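You operate a simulated robot arm through the tools that you are given. There is no shell and no other tool. Be economical: measure what you need, move in short steps, check, and stop when the job is done.

The job below is to be done with a simulated robot arm. You get a single attempt, and the scene is never put back.

## Task
Put the clear glass from the top of the shoe rack on the middle of the dining table and the green glass on the shelf under the board.

It is judged by the outcome, as a careful person would: the job done as asked, and still so three seconds after it is handed in. It fails if anything else is knocked over, pushed out of place, dropped, spilled or broken.

## Robot
A 7-joint arm with a two-finger parallel gripper on a trunk, on a base that drives. Base frame: it is fixed to the floor where the robot stands at the start and does not move with it; the origin is under the middle of the robot, x ahead of it, y to its left, z up. Readings come in mm, degrees, newtons and seconds.
With the tool pointing down near the work surface it reaches from about 460 to 920 mm from the robot's upright axis, wherever it stands. Its first joint turns from -115.0 to 115.0 degrees. Places, roughly: middle of the dining table [-1100, -800, 800]; shelf under the board [1800, -2700, 300]. Payload 3.91 kg.
The TCP is the grasp point between the finger pads, 30 mm short of the fingertips. In the tool frame z runs along the fingers and y along their closing line. The gripper opens to 110 mm. The fingers are 20 mm wide and 10 mm thick; the gripper's body (48 by 112 mm) begins 55 mm behind the TCP.
Orientation is told as [roll, pitch, yaw] about the base's x, y, z axes, in that order, counted from this pose: with the fingers straight down and closing along the base's y, the tool's x points along the base's -x, its y along +y and its z along -z.

## Interface
- The arm moves only by the tool move_arm. Its argument "series" is a list of rows, each an object of numbers (a shift or turn left out is 0, a gripper value left out holds the last): "dx", "dy", "dz": the shift along the base's x, y, z in mm; "rx", "ry", "rz": the turn, a rotation vector about the base's x, y, z in degrees; "gripper": the closure in counts, from 0 (fully open) to 255 (shut). In form: [{"dx": .., "dy": .., "dz": .., "rx": .., "ry": .., "rz": .., "gripper": ..}, ...]. A call has 1 to 20 rows; each row is the pose to reach, as a shift and turn from the pose commanded when the call began. A row lasts 0.2 s, in which the tool goes at most 50 mm and 8.6 degrees; a call with a longer step from one row to the next is refused whole, and so is a gripper value outside its range. A pose out of reach is approached as far as the arm can. The call stops where the force on the tool passes 40 N (or 10 N more than at its start, if that is more) or the arm is blocked; 0.2 s more then pass. Each finger travels about 153 mm/s and halts on what it meets, pressing with about 43 N; the grip force reading is that of the motor and also rises with nothing between the fingers. The clock runs only during rows and for 0.2 s after the last one: add rows that repeat a pose to give the fingers time. The reply holds the time, the measured pose of the TCP, the force on the tool along the base axes, the opening and the grip force, in the units named above and with some noise.
- Cameras (640 x 400 px; columns grow to the right, rows downward): "scene" is now at [226.5, 191, 1002.3]; the picture's right is [-0.15, -0.99, 0.00], its down [-0.65, 0.10, -0.75] and it looks along [0.74, -0.11, -0.66] (base axes); focal length 272 px, centre (320, 200). "wrist" rides on the gripper at [72, 17, -103] in the tool frame; the picture's right is [-0.23, 0.97, 0.00], its down [-0.76, -0.18, -0.62] and it looks along [-0.61, -0.14, 0.78] (tool axes); focal length 222 px, centre (320, 200). There is no depth. A picture from a camera that has moved, and an enlarged one, comes with that camera's place and axes in the base frame and with its lens.
- get_image(camera): a new picture of that camera. It takes no simulated time.
- move_column(by): slides the trunk up (or, below 0, down) by that many mm; the arm and the scene camera ride with it, the base frame stays. It gives what a move gives, with no picture.
- base_move(legs): drives the robot by 1 to 6 legs, each [ahead, left, turn to the left] in mm, mm and degrees, along the robot's own axes; the way and the turn of a leg run together, so that a leg with both is an arc; at most 1500 mm and 180 degrees a leg. The arm and the cameras ride along, it lands a little off, and it stops where it bumps. It gives what a move gives.
- aim_head(pan, tilt): turns the head with the scene camera to pan (to the left, within 80 degrees either way) and tilt (down, from -29 to 69), counted from straight ahead of the robot. It gives what a move gives.
- zoom(camera, box): a new picture of the part [left, top, right, bottom] of that camera's present view, enlarged. It takes no simulated time.
- close_job(): hands the job in; it is judged then, once.

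Work in short steps. Places have to be worked out from the pictures, the camera data and where the tool is seen: move nearer, look again, correct. Check each grasp and each placing, and mend what went wrong. You have 120 turns and 90 pictures in all, those below and enlarged ones among them. Open the gripper and draw the arm clear of the work before you hand the job in, unless the task says otherwise; then end with one line.

The tools are called after ">>>" as a command line: name --argument value ..., lists and objects as JSON in quotes. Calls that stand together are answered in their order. move_arm: Moves the arm, as the interface text tells. Its arguments: {"type":"object","properties":{"series":{"type":"array","items":{"type":"object","properties":{"dx":{"type":"number"},"dy":{"type":"number"},"dz":{"type":"number"},"rx":{"type":"number"},"ry":{"type":"number"},"rz":{"type":"number"},"gripper":{"type":"number"}}}}},"required":["series"]} The other tools are called the same way: move_column (by) slides the trunk up or down; base_move (legs) drives the base; aim_head (pan, tilt) turns the head that bears the scene camera; get_image (camera) takes a picture; zoom (camera, box) takes an enlarged picture of a part of a camera's view; close_job () hands the job in.

At the start:

```text
clock: 0.0
eef_pos: [544.5, 101.0, 695.4]
tcp_rot: [-0.1, 0.0, 0.0]
contact_force: [-0.3, 0.7, 0.4]
width: 109.7
grasp_force: 0.0
trunk travel left (down, up): [-350.0, 640.0]
robot x, y, heading: [-0.7, 1.0, 0.0]
head pan, tilt: [-8.7, 41.3]
```

scene: 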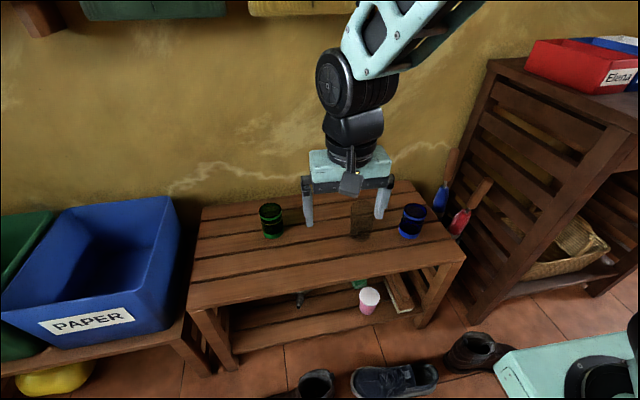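
wrist: 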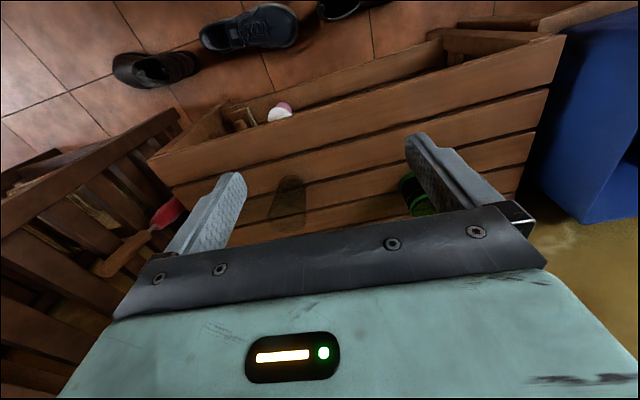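

The scene shows a rack with a green, a clear (dark smudge) and a blue glass on its top. I zoom in to locate them.

>>> zoom --camera "scene" --box '[220, 170, 460, 320]'

>>> zoom --camera "wrist" --box '[140, 80, 540, 330]'

```text
2.67 times, centred on (340, 245) of scene
camera zoom: at [226.5, 191.0, 1002.3], right [-0.15, -0.99, 0.0], down [-0.65, 0.1, -0.75], along [0.74, -0.11, -0.66], focal length 724 px, centre (267, 80)
```

zoom: 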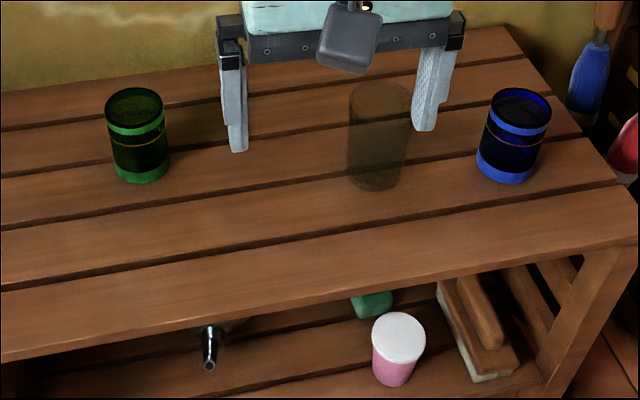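

```text
1.60 times, centred on (340, 205) of wrist
camera zoom: at [474.3, 117.1, 799.5], right [0.23, 0.97, 0.0], down [0.76, -0.18, 0.62], along [0.61, -0.14, -0.78], focal length 355 px, centre (288, 192)
```

zoom: 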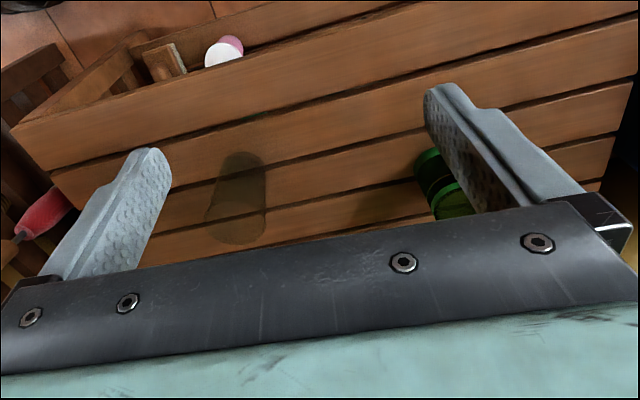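

I estimate the clear glass at about (718, 1), the green at (762, 246) and the blue at (705, -146), each about 62 mm wide and 95–105 mm tall. Before grasping I survey the destinations, starting with the shelf side.

>>> aim_head --pan -60 --tilt 15

>>> get_image --camera "scene"

>>> aim_head --pan -80 --tilt 40

>>> get_image --camera "scene"

```text
clock: 1.2
eef_pos: [546.0, 100.3, 696.0]
tcp_rot: [-0.1, 0.1, 0.0]
contact_force: [0.4, 0.0, -0.6]
width: 110.1
grasp_force: 0.1
trunk travel left (down, up): [-350.0, 640.0]
robot x, y, heading: [-0.4, -3.1, -0.4]
head pan, tilt: [-60.0, 15.0]
```

```text
85 pictures are left
camera scene: at [190.1, 122.9, 1043.6], right [-0.87, -0.5, 0.0], down [-0.13, 0.22, -0.97], along [0.48, -0.84, -0.26], focal length 272 px, centre (320, 200)
```

scene: 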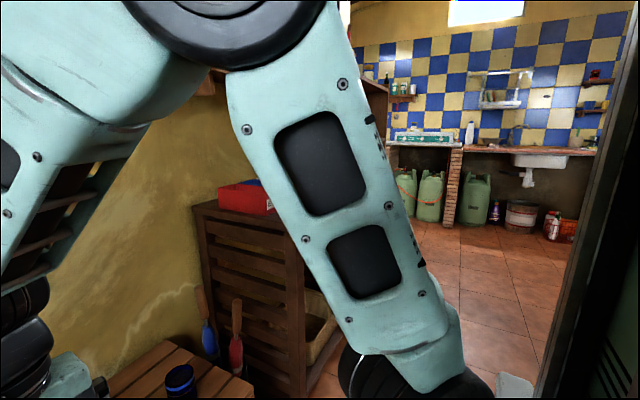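

```text
clock: 2.1
eef_pos: [544.7, 100.6, 694.2]
tcp_rot: [0.0, 0.0, -0.1]
contact_force: [0.3, -0.5, 0.7]
width: 110.0
grasp_force: 0.0
trunk travel left (down, up): [-350.0, 640.0]
robot x, y, heading: [-1.8, -2.6, -0.0]
head pan, tilt: [-80.0, 40.0]
```

```text
84 pictures are left
camera scene: at [158.2, 120.0, 1004.2], right [-0.98, -0.17, 0.0], down [-0.11, 0.63, -0.77], along [0.13, -0.75, -0.64], focal length 272 px, centre (320, 200)
```

scene: 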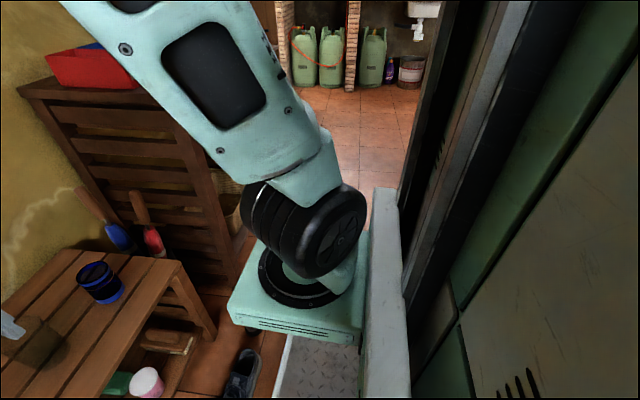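

The way to the kitchen runs right of the robot. I also look left and ahead for the way to the dining table.

>>> aim_head --pan 80 --tilt 20

>>> get_image --camera "scene"

>>> aim_head --pan 0 --tilt 45

>>> move_arm --series '[{"dx": 45, "dy": -20}, {"dx": 85, "dy": -45}, {"dx": 120, "dy": -70}, {"dx": 150, "dy": -90}, {"dx": 173, "dy": -100}, {"dx": 173, "dy": -100, "dz": -40}, {"dx": 173, "dy": -100, "dz": -60}, {"dx": 173, "dy": -100, "dz": -60}]'

>>> get_image --camera "wrist"

>>> get_image --camera "scene"

```text
clock: 4.5
eef_pos: [545.4, 100.0, 694.8]
tcp_rot: [0.1, 0.0, 0.0]
contact_force: [-0.4, 0.2, 0.8]
width: 110.1
grasp_force: 0.0
trunk travel left (down, up): [-350.0, 640.0]
robot x, y, heading: [1.0, -0.0, -0.0]
head pan, tilt: [80.0, 20.0]
```

```text
83 pictures are left
camera scene: at [159.6, 295.5, 1035.5], right [0.98, -0.17, 0.0], down [-0.06, -0.34, -0.94], along [0.16, 0.93, -0.34], focal length 272 px, centre (320, 200)
```

scene: 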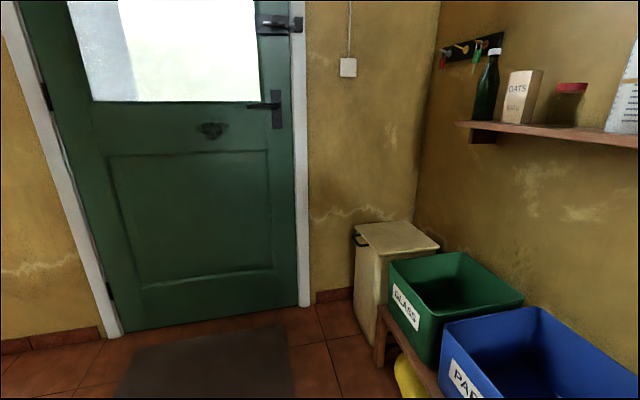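

```text
clock: 6.1
eef_pos: [547.1, 100.7, 694.9]
tcp_rot: [0.0, -0.1, -0.1]
contact_force: [0.1, -0.3, 0.4]
width: 109.8
grasp_force: 0.1
trunk travel left (down, up): [-350.0, 640.0]
robot x, y, heading: [0.7, -0.6, -0.1]
head pan, tilt: [0.0, 45.0]
```

```text
clock: 7.9
eef_pos: [719.7, -2.2, 638.2]
tcp_rot: [0.1, 0.0, 0.0]
contact_force: [0.2, 0.5, -0.2]
width: 109.9
grasp_force: 0.1
trunk travel left (down, up): [-350.0, 640.0]
robot x, y, heading: [3.8, -2.9, 0.0]
head pan, tilt: [0.0, 45.0]
```

```text
82 pictures are left
camera wrist: at [648.1, 15.5, 742.1], right [0.23, 0.97, 0.0], down [0.76, -0.18, 0.62], along [0.61, -0.14, -0.78], focal length 222 px, centre (320, 200)
```

wrist: 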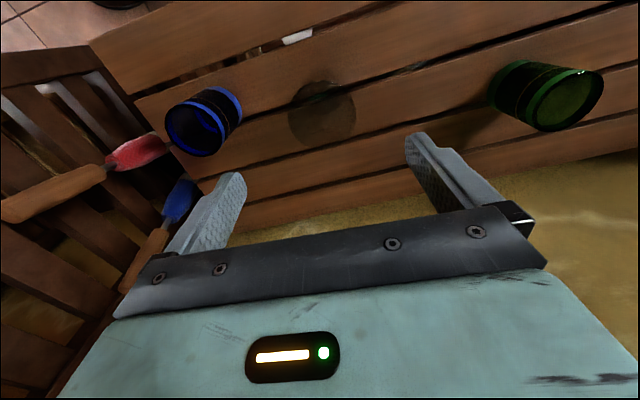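

```text
81 pictures are left
camera scene: at [224.7, 203.7, 996.9], right [0.0, -1.0, 0.0], down [-0.71, 0.0, -0.71], along [0.71, 0.0, -0.71], focal length 272 px, centre (320, 200)
```

scene: 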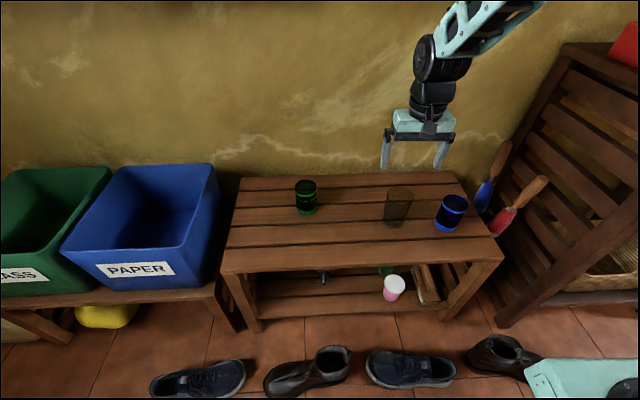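

The wrist picture confirms the clear glass within a few mm of (718, 2). I descend around it to TCP z ≈ 487 and close.

>>> move_arm --series '[{"dz": -40}, {"dz": -80}, {"dz": -115}, {"dz": -140}, {"dz": -150}, {"dz": -150}, {"dz": -150, "gripper": 255}, {"dz": -150, "gripper": 255}, {"dz": -150, "gripper": 255}, {"dz": -150, "gripper": 255}]'

>>> get_image --camera "wrist"

>>> get_image --camera "scene"

```text
clock: 10.1
eef_pos: [719.0, 1.2, 486.8]
tcp_rot: [0.0, 0.1, -0.1]
contact_force: [0.6, -0.4, -0.6]
width: 67.0
grasp_force: 43.3
trunk travel left (down, up): [-350.0, 640.0]
robot x, y, heading: [1.8, 1.6, 0.0]
head pan, tilt: [0.0, 45.0]
```

```text
80 pictures are left
camera wrist: at [646.9, 17.7, 590.2], right [0.23, 0.97, 0.0], down [0.76, -0.18, 0.62], along [0.61, -0.14, -0.78], focal length 222 px, centre (320, 200)
```

wrist: 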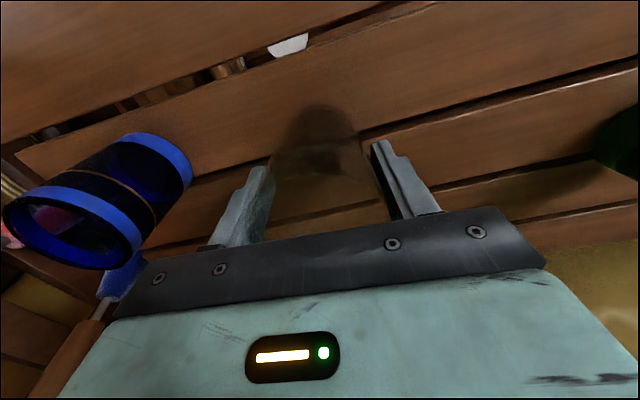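

```text
79 pictures are left
camera scene: at [224.7, 203.8, 996.8], right [0.0, -1.0, 0.0], down [-0.71, 0.0, -0.71], along [0.71, 0.0, -0.71], focal length 272 px, centre (320, 200)
```

scene: 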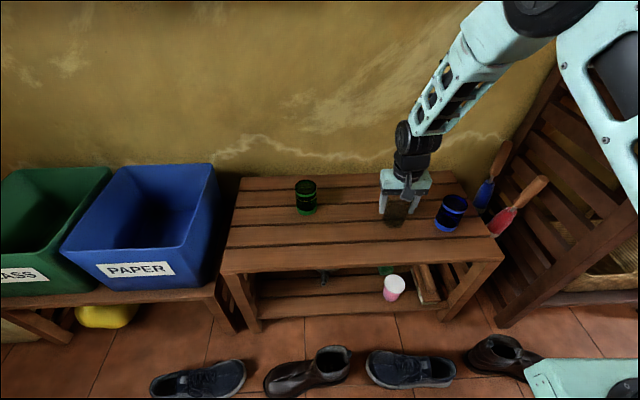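

The clear glass is held (opening 67 mm), TCP 67 mm above its bottom. I lift straight up, then draw in.

>>> move_arm --series '[{"dz": 30}, {"dz": 75}, {"dz": 120}, {"dz": 165}, {"dz": 210}, {"dx": -40, "dz": 230}, {"dx": -85, "dz": 240}, {"dx": -130, "dz": 250}, {"dx": -175, "dz": 250}, {"dx": -200, "dz": 250}, {"dx": -200, "dz": 250}]'

>>> move_column --by 300

>>> aim_head --pan -80 --tilt 35

>>> get_image --camera "scene"

>>> get_image --camera "wrist"

```text
clock: 12.5
eef_pos: [523.1, -2.6, 734.6]
tcp_rot: [0.0, 0.0, 0.0]
contact_force: [0.3, 0.2, -0.1]
width: 0.2
grasp_force: 36.9
trunk travel left (down, up): [-350.0, 640.0]
robot x, y, heading: [-0.6, -3.3, 0.2]
head pan, tilt: [0.0, 45.0]
```

```text
clock: 15.5
eef_pos: [521.5, -2.6, 1033.4]
tcp_rot: [0.0, 0.0, 0.0]
contact_force: [-0.5, 0.3, 0.5]
width: 0.0
grasp_force: 37.8
trunk travel left (down, up): [-650.0, 340.0]
robot x, y, heading: [-2.2, 0.9, 0.1]
head pan, tilt: [0.0, 45.0]
```

```text
clock: 17.0
eef_pos: [521.3, -2.9, 1033.8]
tcp_rot: [0.0, 0.1, 0.0]
contact_force: [-0.7, 0.0, -1.1]
width: 0.0
grasp_force: 37.1
trunk travel left (down, up): [-650.0, 340.0]
robot x, y, heading: [-1.5, 3.8, 0.0]
head pan, tilt: [-80.0, 35.0]
```

```text
78 pictures are left
camera scene: at [158.7, 117.1, 1311.7], right [-0.98, -0.17, 0.0], down [-0.1, 0.56, -0.82], along [0.14, -0.81, -0.57], focal length 272 px, centre (320, 200)
```

scene: 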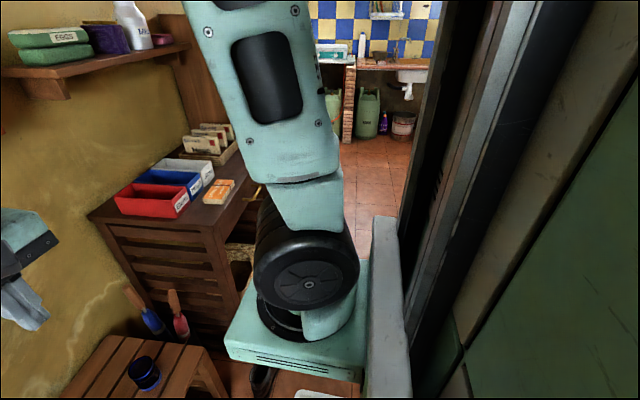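

```text
77 pictures are left
camera wrist: at [450.0, 14.1, 1138.3], right [0.23, 0.97, 0.0], down [0.76, -0.18, 0.62], along [0.61, -0.14, -0.78], focal length 222 px, centre (320, 200)
```

wrist: 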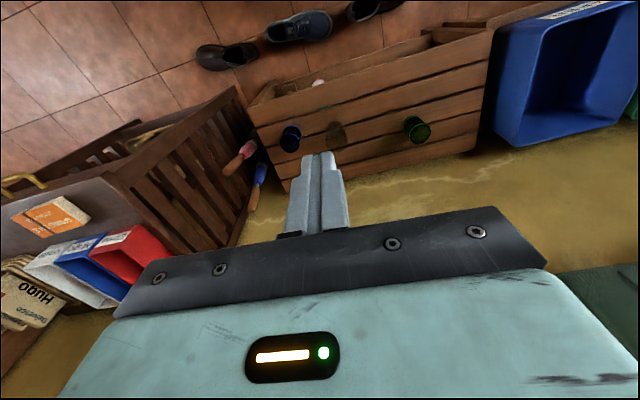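

The glass slipped out during the lift (opening now 0); the wrist view shows it still on the rack. I open, lower the trunk again and look carefully at it.

>>> move_column --by -300

>>> aim_head --pan -15 --tilt 42

>>> move_arm --series '[{"gripper": 0}, {"gripper": 0}, {"gripper": 0}]'

>>> zoom --camera "scene" --box '[260, 160, 420, 260]'

>>> zoom --camera "wrist" --box '[200, 60, 480, 235]'

```text
clock: 20.0
eef_pos: [522.2, -1.9, 734.6]
tcp_rot: [0.1, 0.0, 0.0]
contact_force: [0.1, -1.2, 0.0]
width: 0.3
grasp_force: 37.4
trunk travel left (down, up): [-350.0, 640.0]
robot x, y, heading: [-2.2, 3.9, -0.2]
head pan, tilt: [-80.0, 35.0]
```

```text
clock: 21.4
eef_pos: [521.7, -3.3, 734.3]
tcp_rot: [-0.1, 0.0, 0.0]
contact_force: [0.1, 0.3, 0.3]
width: 0.0
grasp_force: 37.7
trunk travel left (down, up): [-350.0, 640.0]
robot x, y, heading: [-0.0, 1.1, -0.0]
head pan, tilt: [-15.0, 42.0]
```

```text
clock: 22.2
eef_pos: [521.7, -3.0, 733.7]
tcp_rot: [0.0, 0.0, 0.0]
contact_force: [-0.3, -0.1, 0.5]
width: 110.0
grasp_force: 0.1
trunk travel left (down, up): [-350.0, 640.0]
robot x, y, heading: [-2.3, 2.6, 0.0]
head pan, tilt: [-15.0, 42.0]
```

```text
4.00 times, centred on (340, 210) of scene
camera zoom: at [224.1, 182.1, 1001.2], right [-0.26, -0.97, 0.0], down [-0.65, 0.17, -0.74], along [0.72, -0.19, -0.67], focal length 1087 px, centre (240, 160)
```

zoom: 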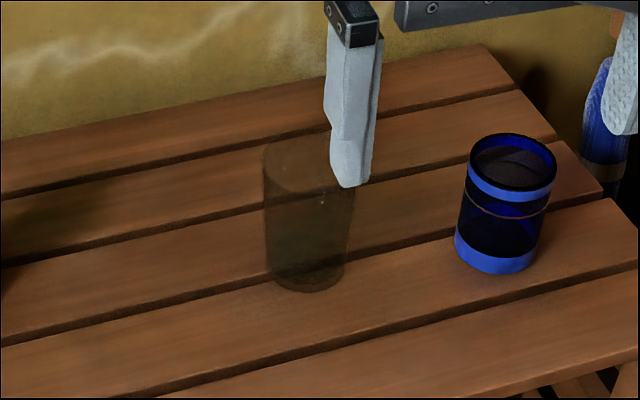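

```text
2.29 times, centred on (340, 148) of wrist
camera zoom: at [450.0, 14.1, 838.3], right [0.23, 0.97, 0.0], down [0.76, -0.18, 0.62], along [0.61, -0.14, -0.78], focal length 508 px, centre (274, 320)
```

zoom: 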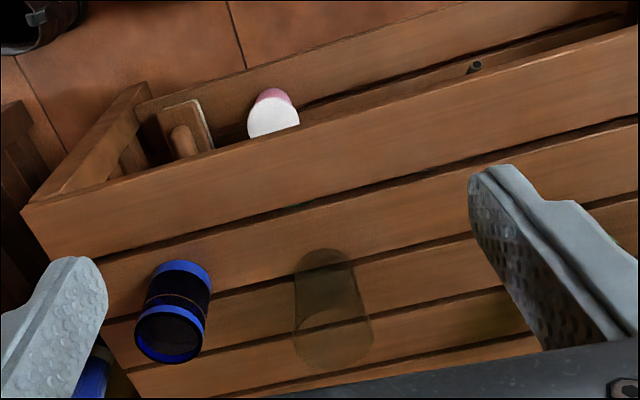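

The clear glass still stands upright at about (721, -1), tapering slightly toward its foot. I re-approach a bit deeper (TCP z ≈ 478), close, and inspect before lifting.

>>> move_arm --series '[{"dx": 45}, {"dx": 90}, {"dx": 135}, {"dx": 175}, {"dx": 200, "dy": 2}, {"dx": 200, "dy": 2, "dz": -40}, {"dx": 200, "dy": 2, "dz": -80}, {"dx": 200, "dy": 2, "dz": -120}, {"dx": 200, "dy": 2, "dz": -160}, {"dx": 200, "dy": 2, "dz": -200}, {"dx": 200, "dy": 2, "dz": -230}, {"dx": 200, "dy": 2, "dz": -250}, {"dx": 200, "dy": 2, "dz": -257}, {"dx": 200, "dy": 2, "dz": -257}]'

>>> move_arm --series '[{"gripper": 60}, {"gripper": 100}, {"gripper": 140}, {"gripper": 200}, {"gripper": 255}, {"gripper": 255}, {"gripper": 255}, {"gripper": 255}, {"gripper": 255}]'

>>> zoom --camera "scene" --box '[260, 160, 420, 260]'

>>> zoom --camera "wrist" --box '[200, 60, 480, 235]'

```text
clock: 25.2
eef_pos: [722.7, 1.2, 476.6]
tcp_rot: [0.0, 0.0, -0.1]
contact_force: [0.5, 0.7, 0.7]
width: 110.2
grasp_force: 0.1
trunk travel left (down, up): [-350.0, 640.0]
robot x, y, heading: [-0.6, 3.1, 0.0]
head pan, tilt: [-15.0, 42.0]
```

```text
clock: 27.2
eef_pos: [722.9, 1.0, 477.0]
tcp_rot: [0.0, 0.0, -0.1]
contact_force: [-0.8, -0.2, 1.0]
width: 63.4
grasp_force: 43.2
trunk travel left (down, up): [-350.0, 640.0]
robot x, y, heading: [-0.6, -1.6, -0.0]
head pan, tilt: [-15.0, 42.0]
```

```text
4.00 times, centred on (340, 210) of scene
camera zoom: at [224.1, 182.1, 1001.2], right [-0.26, -0.97, 0.0], down [-0.65, 0.17, -0.74], along [0.72, -0.19, -0.67], focal length 1087 px, centre (240, 160)
```

zoom: 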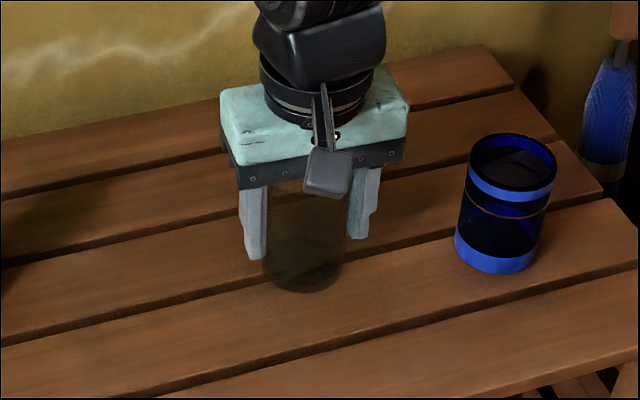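

```text
2.29 times, centred on (340, 148) of wrist
camera zoom: at [650.6, 18.1, 581.0], right [0.23, 0.97, 0.0], down [0.76, -0.18, 0.62], along [0.61, -0.14, -0.78], focal length 508 px, centre (274, 320)
```

zoom: 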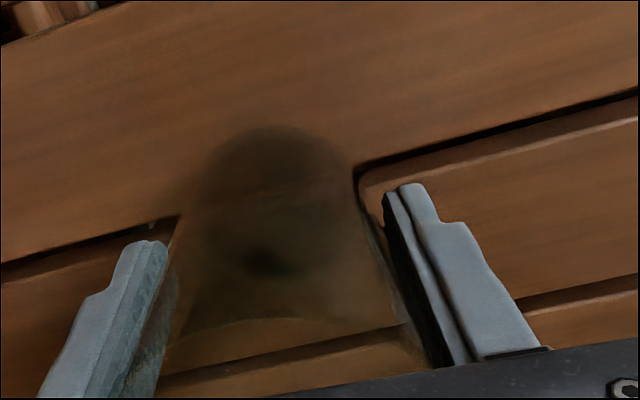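

The near edge of the foot works out to x≈702, so the axis lies near x≈727; I re-centre by +4 mm, regrasp, and lift slowly a little.

>>> move_arm --series '[{"gripper": 60}, {"gripper": 40}, {"dx": 4, "gripper": 40}, {"dx": 4, "gripper": 40}, {"dx": 4, "gripper": 120}, {"dx": 4, "gripper": 255}, {"dx": 4, "gripper": 255}, {"dx": 4, "gripper": 255}, {"dx": 4, "gripper": 255}, {"dx": 4, "gripper": 255}]'

>>> move_arm --series '[{"dz": 2}, {"dz": 4}, {"dz": 7}, {"dz": 10}, {"dz": 13}, {"dz": 16}, {"dz": 20}, {"dz": 20}]'

>>> zoom --camera "scene" --box '[260, 160, 420, 260]'

```text
clock: 29.4
eef_pos: [726.9, -0.2, 476.8]
tcp_rot: [0.0, 0.1, 0.0]
contact_force: [0.1, -1.0, 0.5]
width: 63.1
grasp_force: 42.5
trunk travel left (down, up): [-350.0, 640.0]
robot x, y, heading: [4.2, -2.4, 0.1]
head pan, tilt: [-15.0, 42.0]
```

```text
clock: 31.2
eef_pos: [725.4, -0.1, 496.8]
tcp_rot: [0.1, 0.0, -0.1]
contact_force: [0.8, 0.5, -1.8]
width: 63.2
grasp_force: 43.0
trunk travel left (down, up): [-350.0, 640.0]
robot x, y, heading: [-1.7, 2.9, -0.1]
head pan, tilt: [-15.0, 42.0]
```

```text
4.00 times, centred on (340, 210) of scene
camera zoom: at [224.2, 182.1, 1001.2], right [-0.26, -0.97, 0.0], down [-0.65, 0.17, -0.74], along [0.72, -0.19, -0.67], focal length 1087 px, centre (240, 160)
```

zoom: 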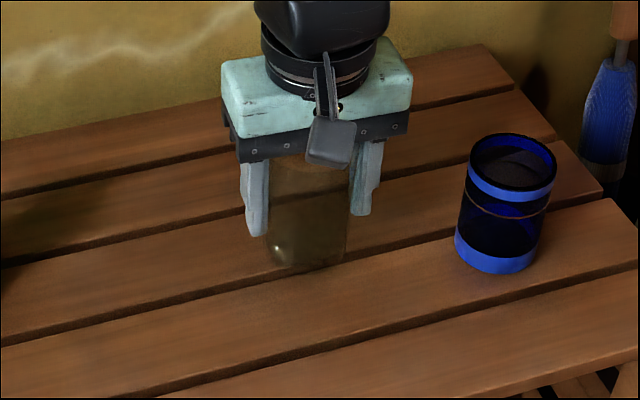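

It is lifted now (foot rose with the tool, opening stable at 63.2). TCP is ~57 mm above the foot; I continue slowly and check for slip.

>>> move_arm --series '[{"dz": 8}, {"dz": 18}, {"dz": 30}, {"dz": 45}, {"dz": 60}, {"dz": 75}, {"dz": 90}, {"dz": 105}, {"dz": 120}, {"dz": 135}, {"dz": 145}, {"dz": 150}, {"dz": 150}]'

>>> get_image --camera "scene"

```text
clock: 34.0
eef_pos: [726.6, -1.9, 646.4]
tcp_rot: [0.0, -0.1, 0.0]
contact_force: [-1.2, -0.5, -1.8]
width: 62.7
grasp_force: 42.9
trunk travel left (down, up): [-350.0, 640.0]
robot x, y, heading: [-2.3, -0.8, 0.0]
head pan, tilt: [-15.0, 42.0]
```

```text
71 pictures are left
camera scene: at [224.2, 182.1, 1001.2], right [-0.26, -0.97, 0.0], down [-0.65, 0.17, -0.74], along [0.72, -0.19, -0.67], focal length 272 px, centre (320, 200)
```

scene: 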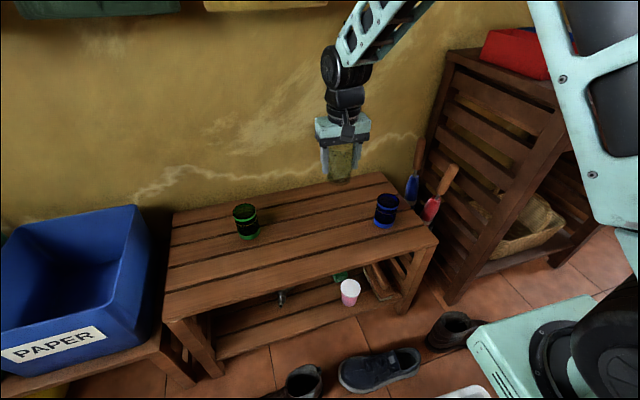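

The glass is held well. I retract slowly, raise the trunk, and look at my own base footprint to plan turning.

>>> move_arm --series '[{"dx": -10, "dz": 5}, {"dx": -30, "dz": 15}, {"dx": -50, "dz": 25}, {"dx": -75, "dz": 40}, {"dx": -100, "dz": 55}, {"dx": -125, "dz": 70}, {"dx": -150, "dz": 80}, {"dx": -175, "dz": 85}, {"dx": -195, "dz": 90}, {"dx": -205, "dz": 90}, {"dx": -205, "dz": 90}]'

>>> move_column --by 330

>>> aim_head --pan -40 --tilt 69

>>> get_image --camera "scene"

>>> aim_head --pan 75 --tilt 60

>>> get_image --camera "scene"

```text
clock: 36.4
eef_pos: [519.8, -2.4, 735.8]
tcp_rot: [0.1, -0.1, -0.1]
contact_force: [-0.6, 0.2, -1.9]
width: 62.4
grasp_force: 42.8
trunk travel left (down, up): [-350.0, 640.0]
robot x, y, heading: [-2.0, 0.2, 0.0]
head pan, tilt: [-15.0, 42.0]
```

```text
clock: 39.6
eef_pos: [520.1, -1.7, 1066.7]
tcp_rot: [0.1, 0.0, 0.0]
contact_force: [-0.6, -0.2, -1.4]
width: 62.1
grasp_force: 42.5
trunk travel left (down, up): [-680.0, 310.0]
robot x, y, heading: [-1.1, 1.7, 0.2]
head pan, tilt: [-15.0, 42.0]
```

```text
clock: 40.5
eef_pos: [520.9, -1.9, 1066.7]
tcp_rot: [0.0, 0.0, 0.0]
contact_force: [-0.5, -0.2, -1.6]
width: 61.8
grasp_force: 42.6
trunk travel left (down, up): [-680.0, 310.0]
robot x, y, heading: [-0.4, 2.7, -0.3]
head pan, tilt: [-40.0, 68.8]
```

```text
70 pictures are left
camera scene: at [186.3, 167.8, 1298.0], right [-0.64, -0.77, 0.0], down [-0.71, 0.6, -0.36], along [0.28, -0.23, -0.93], focal length 272 px, centre (320, 200)
```

scene: 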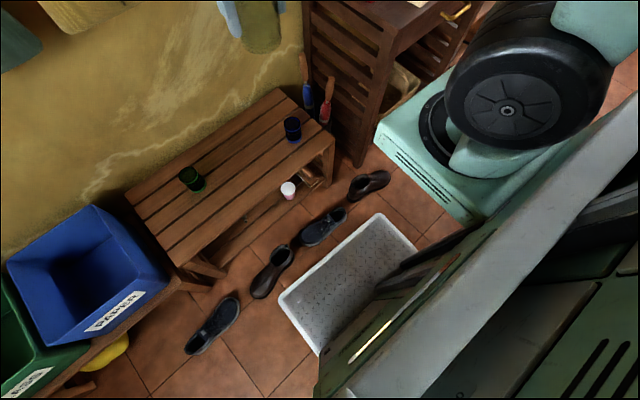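

```text
clock: 42.5
eef_pos: [520.7, -1.6, 1066.1]
tcp_rot: [0.0, 0.0, 0.1]
contact_force: [-0.1, 0.0, -1.7]
width: 62.0
grasp_force: 42.7
trunk travel left (down, up): [-680.0, 310.0]
robot x, y, heading: [0.4, 0.5, -0.1]
head pan, tilt: [75.0, 60.0]
```

```text
69 pictures are left
camera scene: at [160.7, 268.1, 1307.4], right [0.97, -0.26, 0.0], down [-0.22, -0.84, -0.5], along [0.13, 0.48, -0.87], focal length 272 px, centre (320, 200)
```

scene: 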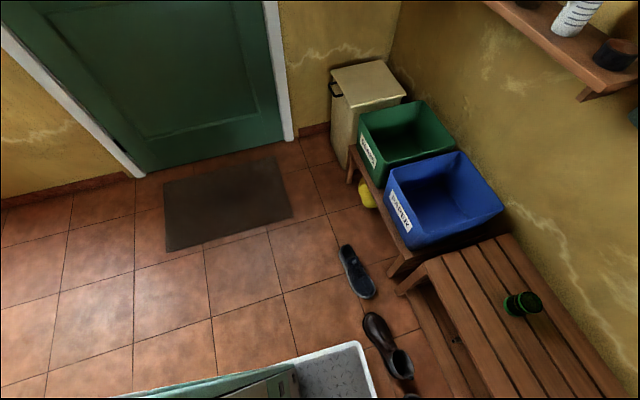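

The opening creeps down slowly (63.2→62.0), so I check how the glass sits in the fingers.

>>> zoom --camera "wrist" --box '[160, 60, 480, 260]'

>>> aim_head --pan -5 --tilt 40

>>> get_image --camera "scene"

```text
2.00 times, centred on (320, 160) of wrist
camera zoom: at [448.7, 15.4, 1170.6], right [0.23, 0.97, 0.0], down [0.76, -0.18, 0.62], along [0.61, -0.14, -0.78], focal length 444 px, centre (320, 280)
```

zoom: 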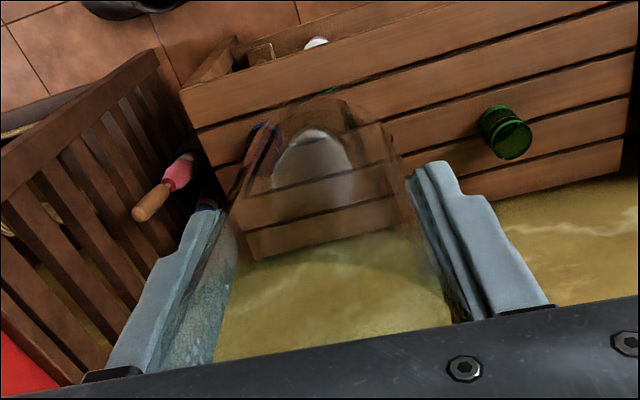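

```text
clock: 44.0
eef_pos: [520.9, -1.6, 1067.4]
tcp_rot: [0.0, -0.1, 0.0]
contact_force: [-0.1, 0.5, -1.7]
width: 61.8
grasp_force: 43.3
trunk travel left (down, up): [-680.0, 310.0]
robot x, y, heading: [-0.1, 4.4, -0.1]
head pan, tilt: [-5.0, 40.0]
```

```text
67 pictures are left
camera scene: at [228.1, 196.4, 1334.1], right [-0.09, -1.0, 0.0], down [-0.64, 0.06, -0.77], along [0.76, -0.07, -0.64], focal length 272 px, centre (320, 200)
```

scene: 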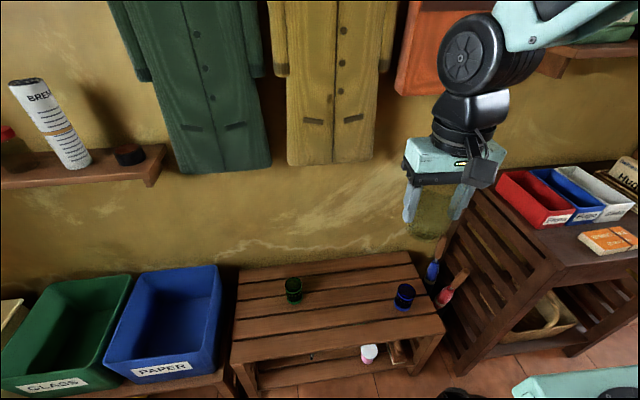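

The glass sits firmly. The base front edge is near x≈320 with shoes just ahead, so I back off 100 mm and left 250 mm onto free floor, then turn left 90° and look.

>>> base_move --legs '[[-60, 250, 0], [-40, 0, 0], [0, 0, 90]]'

>>> aim_head --pan 60 --tilt 25

>>> get_image --camera "scene"

```text
clock: 50.2
eef_pos: [-114.4, 767.8, 1066.4]
tcp_rot: [0.0, 0.0, 91.6]
contact_force: [-0.5, 0.9, -1.2]
width: 62.0
grasp_force: 43.5
trunk travel left (down, up): [-680.0, 310.0]
robot x, y, heading: [-103.2, 251.3, 91.6]
head pan, tilt: [-5.0, 40.0]
```

```text
clock: 51.6
eef_pos: [-113.7, 769.0, 1066.5]
tcp_rot: [0.0, 0.0, 91.7]
contact_force: [-0.2, -0.5, -1.0]
width: 61.9
grasp_force: 43.0
trunk travel left (down, up): [-680.0, 310.0]
robot x, y, heading: [-100.3, 250.9, 91.6]
head pan, tilt: [60.0, 25.0]
```

```text
66 pictures are left
camera scene: at [-388.4, 426.8, 1357.4], right [0.47, 0.88, 0.0], down [0.37, -0.2, -0.91], along [-0.8, 0.43, -0.42], focal length 272 px, centre (320, 200)
```

scene: 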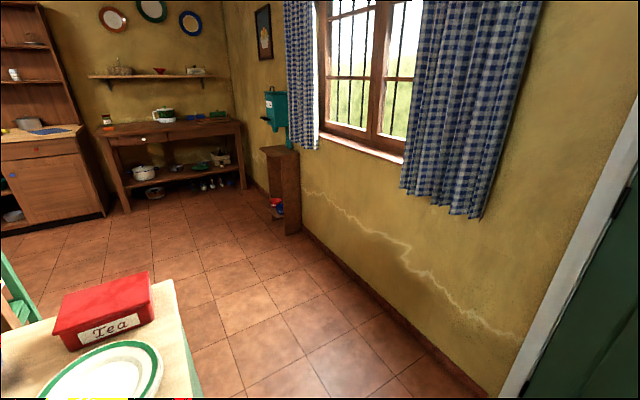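

The dining table is at the left. I look further left at it.

>>> aim_head --pan 80 --tilt 50

>>> get_image --camera "scene"

```text
clock: 52.5
eef_pos: [-114.4, 769.0, 1066.0]
tcp_rot: [0.1, 0.0, 91.6]
contact_force: [0.3, -0.5, -1.5]
width: 61.8
grasp_force: 43.2
trunk travel left (down, up): [-680.0, 310.0]
robot x, y, heading: [-98.0, 249.2, 91.6]
head pan, tilt: [80.0, 50.0]
```

```text
65 pictures are left
camera scene: at [-383.6, 394.2, 1320.0], right [0.14, 0.99, 0.0], down [0.76, -0.11, -0.64], along [-0.64, 0.09, -0.77], focal length 272 px, centre (320, 200)
```

scene: 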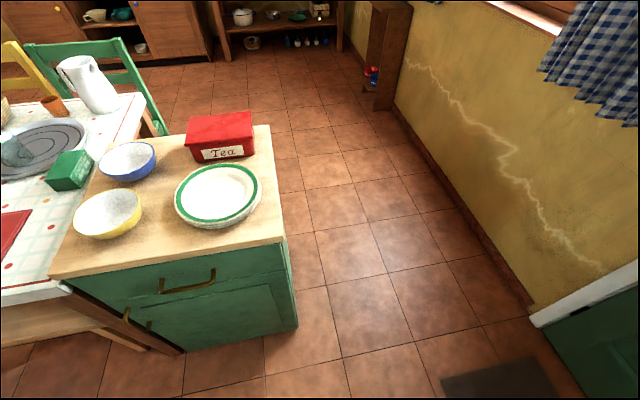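

A sideboard adjoins the table (its front at x≈-720, y −110…350). I turn further left to face −x and look at the table.

>>> base_move --legs '[[0, 0, 88]]'

>>> aim_head --pan 40 --tilt 35

>>> get_image --camera "scene"

>>> aim_head --pan 75 --tilt 40

>>> get_image --camera "scene"

```text
clock: 56.7
eef_pos: [-620.3, 239.8, 1067.2]
tcp_rot: [0.0, 0.0, -178.9]
contact_force: [-0.4, -0.2, -1.2]
width: 61.9
grasp_force: 43.3
trunk travel left (down, up): [-680.0, 310.0]
robot x, y, heading: [-97.8, 248.4, -178.9]
head pan, tilt: [80.0, 50.0]
```

```text
clock: 57.7
eef_pos: [-620.5, 240.2, 1065.4]
tcp_rot: [0.0, 0.0, -178.9]
contact_force: [0.4, 0.2, -2.0]
width: 61.6
grasp_force: 43.5
trunk travel left (down, up): [-680.0, 310.0]
robot x, y, heading: [-99.5, 246.5, -178.9]
head pan, tilt: [40.0, 35.0]
```

```text
64 pictures are left
camera scene: at [-302.2, -18.5, 1341.7], right [-0.66, 0.75, 0.0], down [0.43, 0.38, -0.82], along [-0.62, -0.54, -0.57], focal length 272 px, centre (320, 200)
```

scene: 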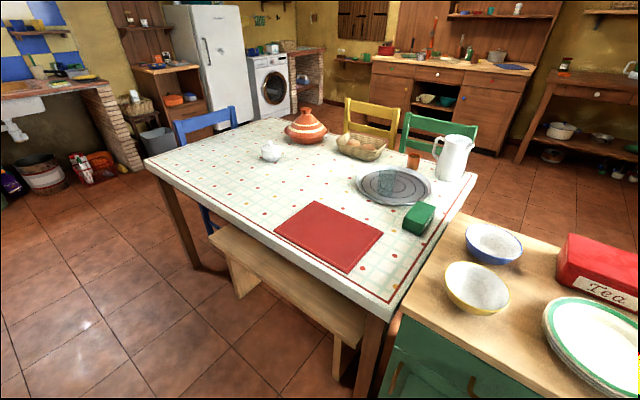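

```text
clock: 58.8
eef_pos: [-618.8, 240.5, 1065.4]
tcp_rot: [0.0, 0.1, -178.9]
contact_force: [0.1, 0.3, -1.6]
width: 61.9
grasp_force: 43.6
trunk travel left (down, up): [-680.0, 310.0]
robot x, y, heading: [-98.0, 251.2, -178.9]
head pan, tilt: [75.0, 40.0]
```

```text
63 pictures are left
camera scene: at [-256.4, -43.0, 1334.1], right [-0.97, 0.24, 0.0], down [0.15, 0.62, -0.77], along [-0.18, -0.74, -0.64], focal length 272 px, centre (320, 200)
```

scene: 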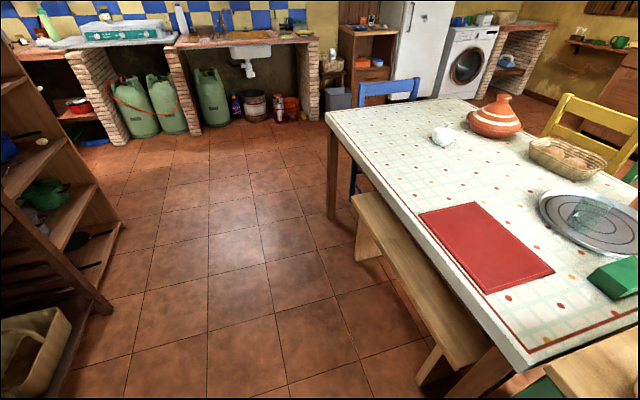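

The table spans about x −1440…−650, y −1390…−160, z≈760, so its middle is near (−1050, −780), which is free between teapot, basket, tray and mat. I drive left along the table and then up to it.

>>> base_move --legs '[[0, 1010, -1], [110, 0, 0]]'

>>> aim_head --pan 0 --tilt 45

>>> get_image --camera "scene"

>>> get_image --camera "wrist"

```text
clock: 64.8
eef_pos: [-699.3, -790.8, 1066.5]
tcp_rot: [0.0, 0.1, -177.2]
contact_force: [0.9, -0.6, -1.6]
width: 61.6
grasp_force: 43.1
trunk travel left (down, up): [-680.0, 310.0]
robot x, y, heading: [-177.8, -764.9, -177.2]
head pan, tilt: [75.0, 40.0]
```

```text
clock: 66.3
eef_pos: [-699.1, -790.7, 1065.6]
tcp_rot: [0.0, 0.0, -177.2]
contact_force: [-0.1, 0.2, -2.0]
width: 61.8
grasp_force: 42.5
trunk travel left (down, up): [-680.0, 310.0]
robot x, y, heading: [-178.5, -765.2, -177.3]
head pan, tilt: [0.0, 45.0]
```

```text
62 pictures are left
camera scene: at [-390.8, -982.9, 1326.9], right [-0.05, 1.0, 0.0], down [0.71, 0.04, -0.71], along [-0.71, -0.04, -0.71], focal length 272 px, centre (320, 200)
```

scene: 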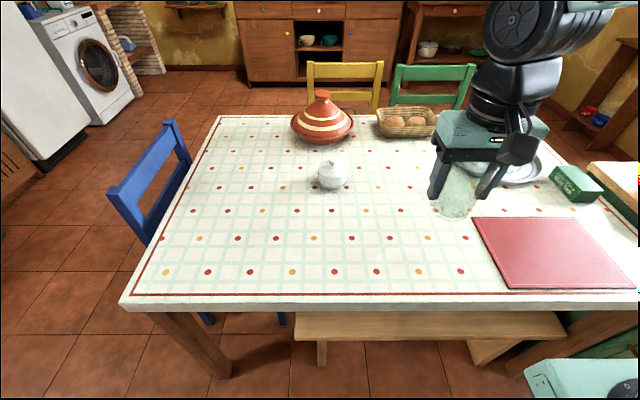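

```text
61 pictures are left
camera wrist: at [-625.5, -803.7, 1170.6], right [-0.18, -0.98, 0.0], down [-0.77, 0.14, 0.62], along [-0.61, 0.11, -0.78], focal length 222 px, centre (320, 200)
```

wrist: 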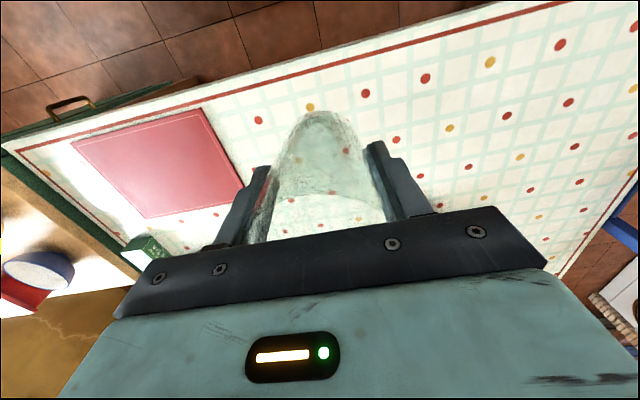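

The middle of the table, about (−1080, −800), is free. I close in 70 mm with the base and then extend the arm over the spot, still high.

>>> base_move --legs '[[70, 0, 0]]'

>>> move_arm --series '[{"dx": -10}, {"dx": -30}, {"dx": -55, "dy": -1}, {"dx": -80, "dy": -2}, {"dx": -105, "dy": -3}, {"dx": -130, "dy": -4}, {"dx": -155, "dy": -5}, {"dx": -180, "dy": -5}, {"dx": -205, "dy": -5}, {"dx": -230, "dy": -5}, {"dx": -255, "dy": -5}, {"dx": -280, "dy": -5}, {"dx": -300, "dy": -5}, {"dx": -310, "dy": -5}, {"dx": -310, "dy": -5}]'

>>> get_image --camera "scene"

```text
clock: 67.3
eef_pos: [-768.1, -792.9, 1066.0]
tcp_rot: [0.0, 0.0, -177.2]
contact_force: [-0.1, -0.2, -1.9]
width: 61.7
grasp_force: 43.2
trunk travel left (down, up): [-680.0, 310.0]
robot x, y, heading: [-244.7, -768.7, -177.3]
head pan, tilt: [0.0, 45.0]
```

```text
clock: 70.5
eef_pos: [-1077.6, -796.8, 1064.8]
tcp_rot: [0.0, 0.1, -177.1]
contact_force: [0.0, -0.2, -2.2]
width: 61.7
grasp_force: 43.1
trunk travel left (down, up): [-680.0, 310.0]
robot x, y, heading: [-245.1, -770.0, -177.3]
head pan, tilt: [0.0, 45.0]
```

```text
60 pictures are left
camera scene: at [-460.0, -986.2, 1326.8], right [-0.05, 1.0, 0.0], down [0.71, 0.04, -0.71], along [-0.71, -0.04, -0.71], focal length 272 px, centre (320, 200)
```

scene: 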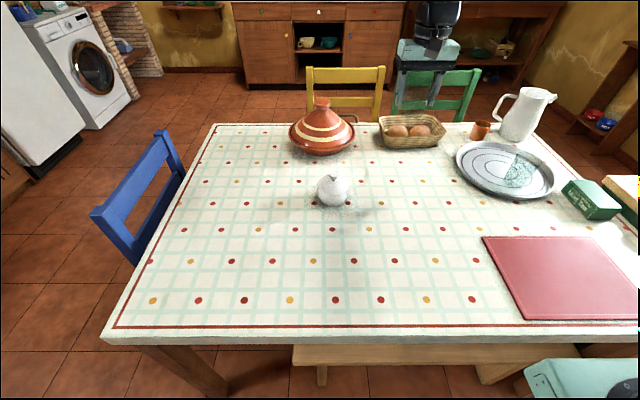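

The spot under the tool is clear. I check the glass in the wrist view, then lower the trunk.

>>> get_image --camera "wrist"

>>> move_column --by -140

>>> get_image --camera "scene"

```text
59 pictures are left
camera wrist: at [-1004.3, -810.3, 1169.7], right [-0.18, -0.98, 0.0], down [-0.77, 0.14, 0.62], along [-0.61, 0.11, -0.78], focal length 222 px, centre (320, 200)
```

wrist: 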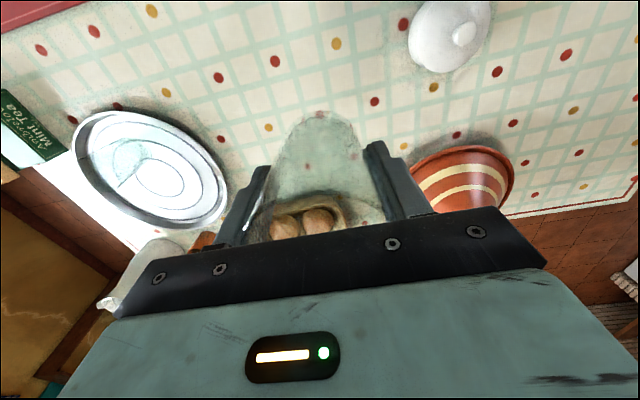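

```text
clock: 72.2
eef_pos: [-1078.3, -796.8, 924.4]
tcp_rot: [0.0, 0.1, -177.1]
contact_force: [-0.1, -0.1, -1.8]
width: 62.0
grasp_force: 43.0
trunk travel left (down, up): [-540.0, 450.0]
robot x, y, heading: [-247.9, -768.1, -177.2]
head pan, tilt: [0.0, 45.0]
```

```text
58 pictures are left
camera scene: at [-460.0, -986.3, 1186.9], right [-0.05, 1.0, 0.0], down [0.71, 0.04, -0.71], along [-0.71, -0.04, -0.71], focal length 272 px, centre (320, 200)
```

scene: 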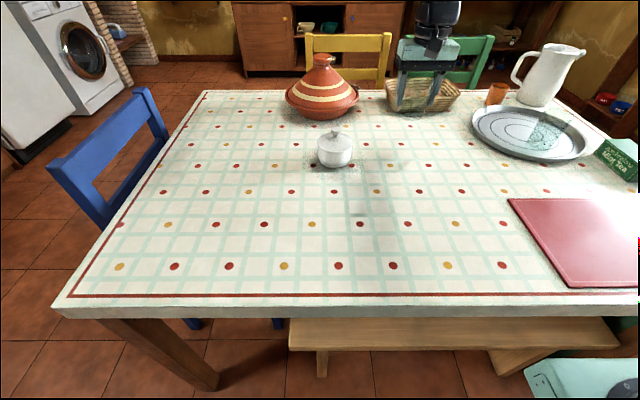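

The two heights triangulate the table top to z≈735, so the foot should touch at TCP ≈ 792–801. I lower to 812 and look.

>>> move_arm --series '[{"dx": -3, "dz": -15}, {"dx": -6, "dz": -35}, {"dx": -8, "dz": -55}, {"dx": -8, "dz": -75}, {"dx": -8, "dz": -95}, {"dx": -8, "dz": -106}, {"dx": -8, "dz": -112}, {"dx": -8, "dz": -112}]'

>>> zoom --camera "scene" --box '[340, 60, 500, 160]'

>>> zoom --camera "wrist" --box '[200, 60, 440, 210]'

```text
clock: 74.0
eef_pos: [-1085.5, -795.8, 814.0]
tcp_rot: [0.0, 0.0, -177.2]
contact_force: [0.2, -0.8, -1.5]
width: 62.0
grasp_force: 43.3
trunk travel left (down, up): [-540.0, 450.0]
robot x, y, heading: [-249.9, -766.5, -177.0]
head pan, tilt: [0.0, 45.0]
```

```text
4.00 times, centred on (420, 110) of scene
camera zoom: at [-460.0, -986.3, 1186.9], right [-0.05, 1.0, 0.0], down [0.71, 0.04, -0.71], along [-0.71, -0.04, -0.71], focal length 1087 px, centre (-80, 560)
```

zoom: 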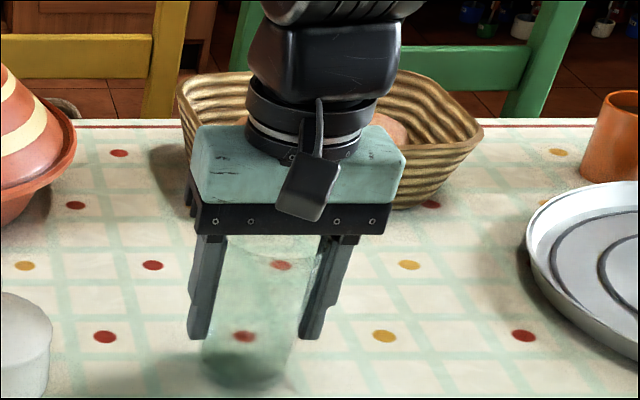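

```text
2.67 times, centred on (320, 135) of wrist
camera zoom: at [-1011.9, -810.0, 918.1], right [-0.18, -0.98, 0.0], down [-0.77, 0.14, 0.62], along [-0.61, 0.11, -0.78], focal length 592 px, centre (320, 373)
```

zoom: 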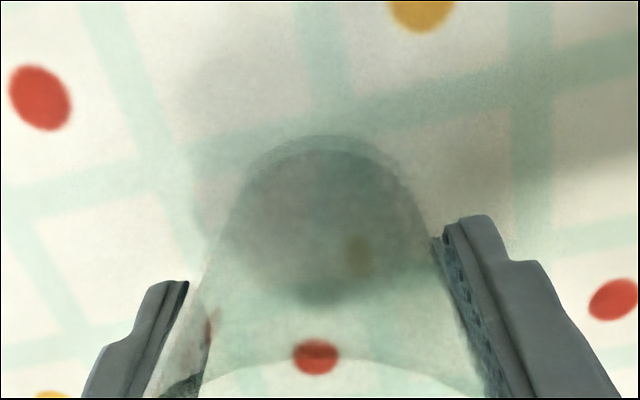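

The foot is ~58 mm below the TCP, still about 15–20 mm above the cloth. I lower in fine steps and watch the vertical force.

>>> move_arm --series '[{"dz": -4}, {"dz": -8}, {"dz": -11}, {"dz": -13}, {"dz": -13}]'

>>> move_arm --series '[{"dz": -1}, {"dz": -2}, {"dz": -3}, {"dz": -3}]'

>>> move_arm --series '[{"dz": -1}, {"dz": -2}, {"dz": -3}, {"dz": -3}]'

>>> zoom --camera "scene" --box '[340, 60, 500, 160]'

```text
clock: 75.2
eef_pos: [-1085.8, -796.5, 804.7]
tcp_rot: [0.0, -0.3, -177.1]
contact_force: [-2.7, -1.0, 30.4]
width: 61.5
grasp_force: 42.4
trunk travel left (down, up): [-540.0, 450.0]
robot x, y, heading: [-247.4, -770.0, -177.0]
head pan, tilt: [0.0, 45.0]
```

```text
clock: 76.2
eef_pos: [-1085.6, -797.8, 800.8]
tcp_rot: [-0.1, -0.1, -177.2]
contact_force: [-2.2, -1.7, 30.7]
width: 61.3
grasp_force: 43.1
trunk travel left (down, up): [-540.0, 450.0]
robot x, y, heading: [-247.9, -769.5, -177.2]
head pan, tilt: [0.0, 45.0]
```

```text
clock: 77.2
eef_pos: [-1085.1, -797.1, 796.6]
tcp_rot: [0.1, -0.2, -177.2]
contact_force: [0.5, -2.6, 34.1]
width: 61.3
grasp_force: 42.8
trunk travel left (down, up): [-540.0, 450.0]
robot x, y, heading: [-247.5, -770.4, -177.1]
head pan, tilt: [0.0, 45.0]
```

```text
4.00 times, centred on (420, 110) of scene
camera zoom: at [-458.5, -986.3, 1187.2], right [-0.05, 1.0, 0.0], down [0.71, 0.04, -0.71], along [-0.71, -0.04, -0.71], focal length 1087 px, centre (-80, 560)
```

zoom: 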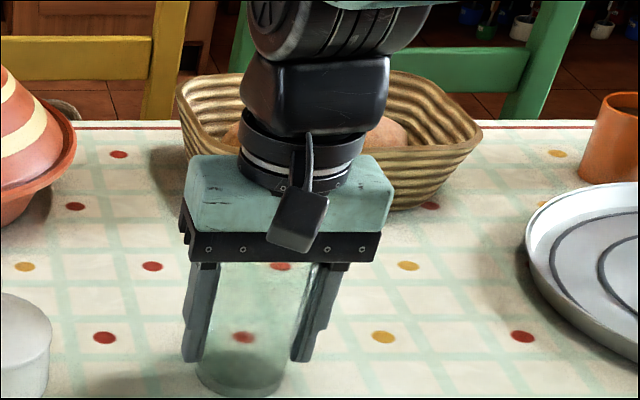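

The foot is on the cloth (30 N). I relieve the press slightly, then open and rise straight up.

>>> move_arm --series '[{"dz": 2}, {"dz": 3}, {"dz": 3, "gripper": 200}, {"dz": 3, "gripper": 120}, {"dz": 3, "gripper": 60}, {"dz": 3, "gripper": 0}, {"dz": 3, "gripper": 0}, {"dz": 3, "gripper": 0}]'

>>> zoom --camera "scene" --box '[340, 60, 500, 160]'

```text
clock: 79.0
eef_pos: [-1084.9, -796.9, 796.0]
tcp_rot: [0.0, 0.1, -177.3]
contact_force: [0.8, -1.3, 9.4]
width: 110.2
grasp_force: 0.1
trunk travel left (down, up): [-540.0, 450.0]
robot x, y, heading: [-251.2, -770.3, -177.2]
head pan, tilt: [0.0, 45.0]
```

```text
4.00 times, centred on (420, 110) of scene
camera zoom: at [-459.5, -986.2, 1186.9], right [-0.05, 1.0, 0.0], down [0.71, 0.04, -0.71], along [-0.71, -0.04, -0.71], focal length 1087 px, centre (-80, 560)
```

zoom: 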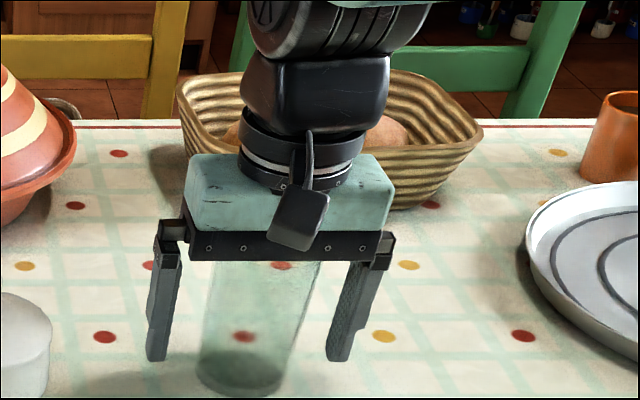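

Released; the glass stands. I rise straight up well clear of it.

>>> move_arm --series '[{"dz": 5}, {"dz": 20}, {"dz": 45}, {"dz": 80}, {"dz": 120}, {"dz": 160}, {"dz": 200}, {"dz": 200}]'

>>> get_image --camera "scene"

```text
clock: 80.8
eef_pos: [-1085.1, -796.6, 997.7]
tcp_rot: [0.1, 0.0, -177.1]
contact_force: [0.0, -0.5, -0.8]
width: 110.0
grasp_force: 0.1
trunk travel left (down, up): [-540.0, 450.0]
robot x, y, heading: [-246.3, -766.3, -177.3]
head pan, tilt: [0.0, 45.0]
```

```text
53 pictures are left
camera scene: at [-460.0, -986.3, 1186.9], right [-0.05, 1.0, 0.0], down [0.71, 0.04, -0.71], along [-0.71, -0.04, -0.71], focal length 272 px, centre (320, 200)
```

scene: 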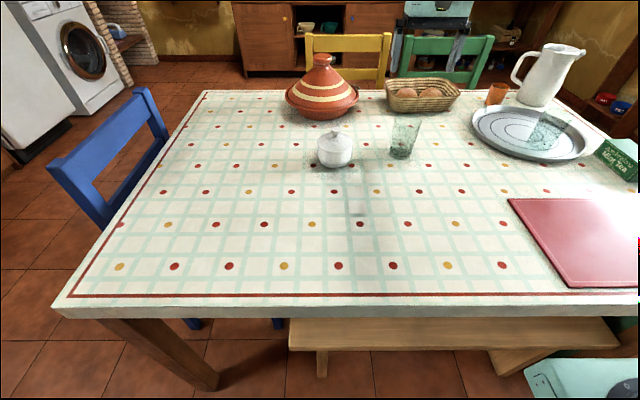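

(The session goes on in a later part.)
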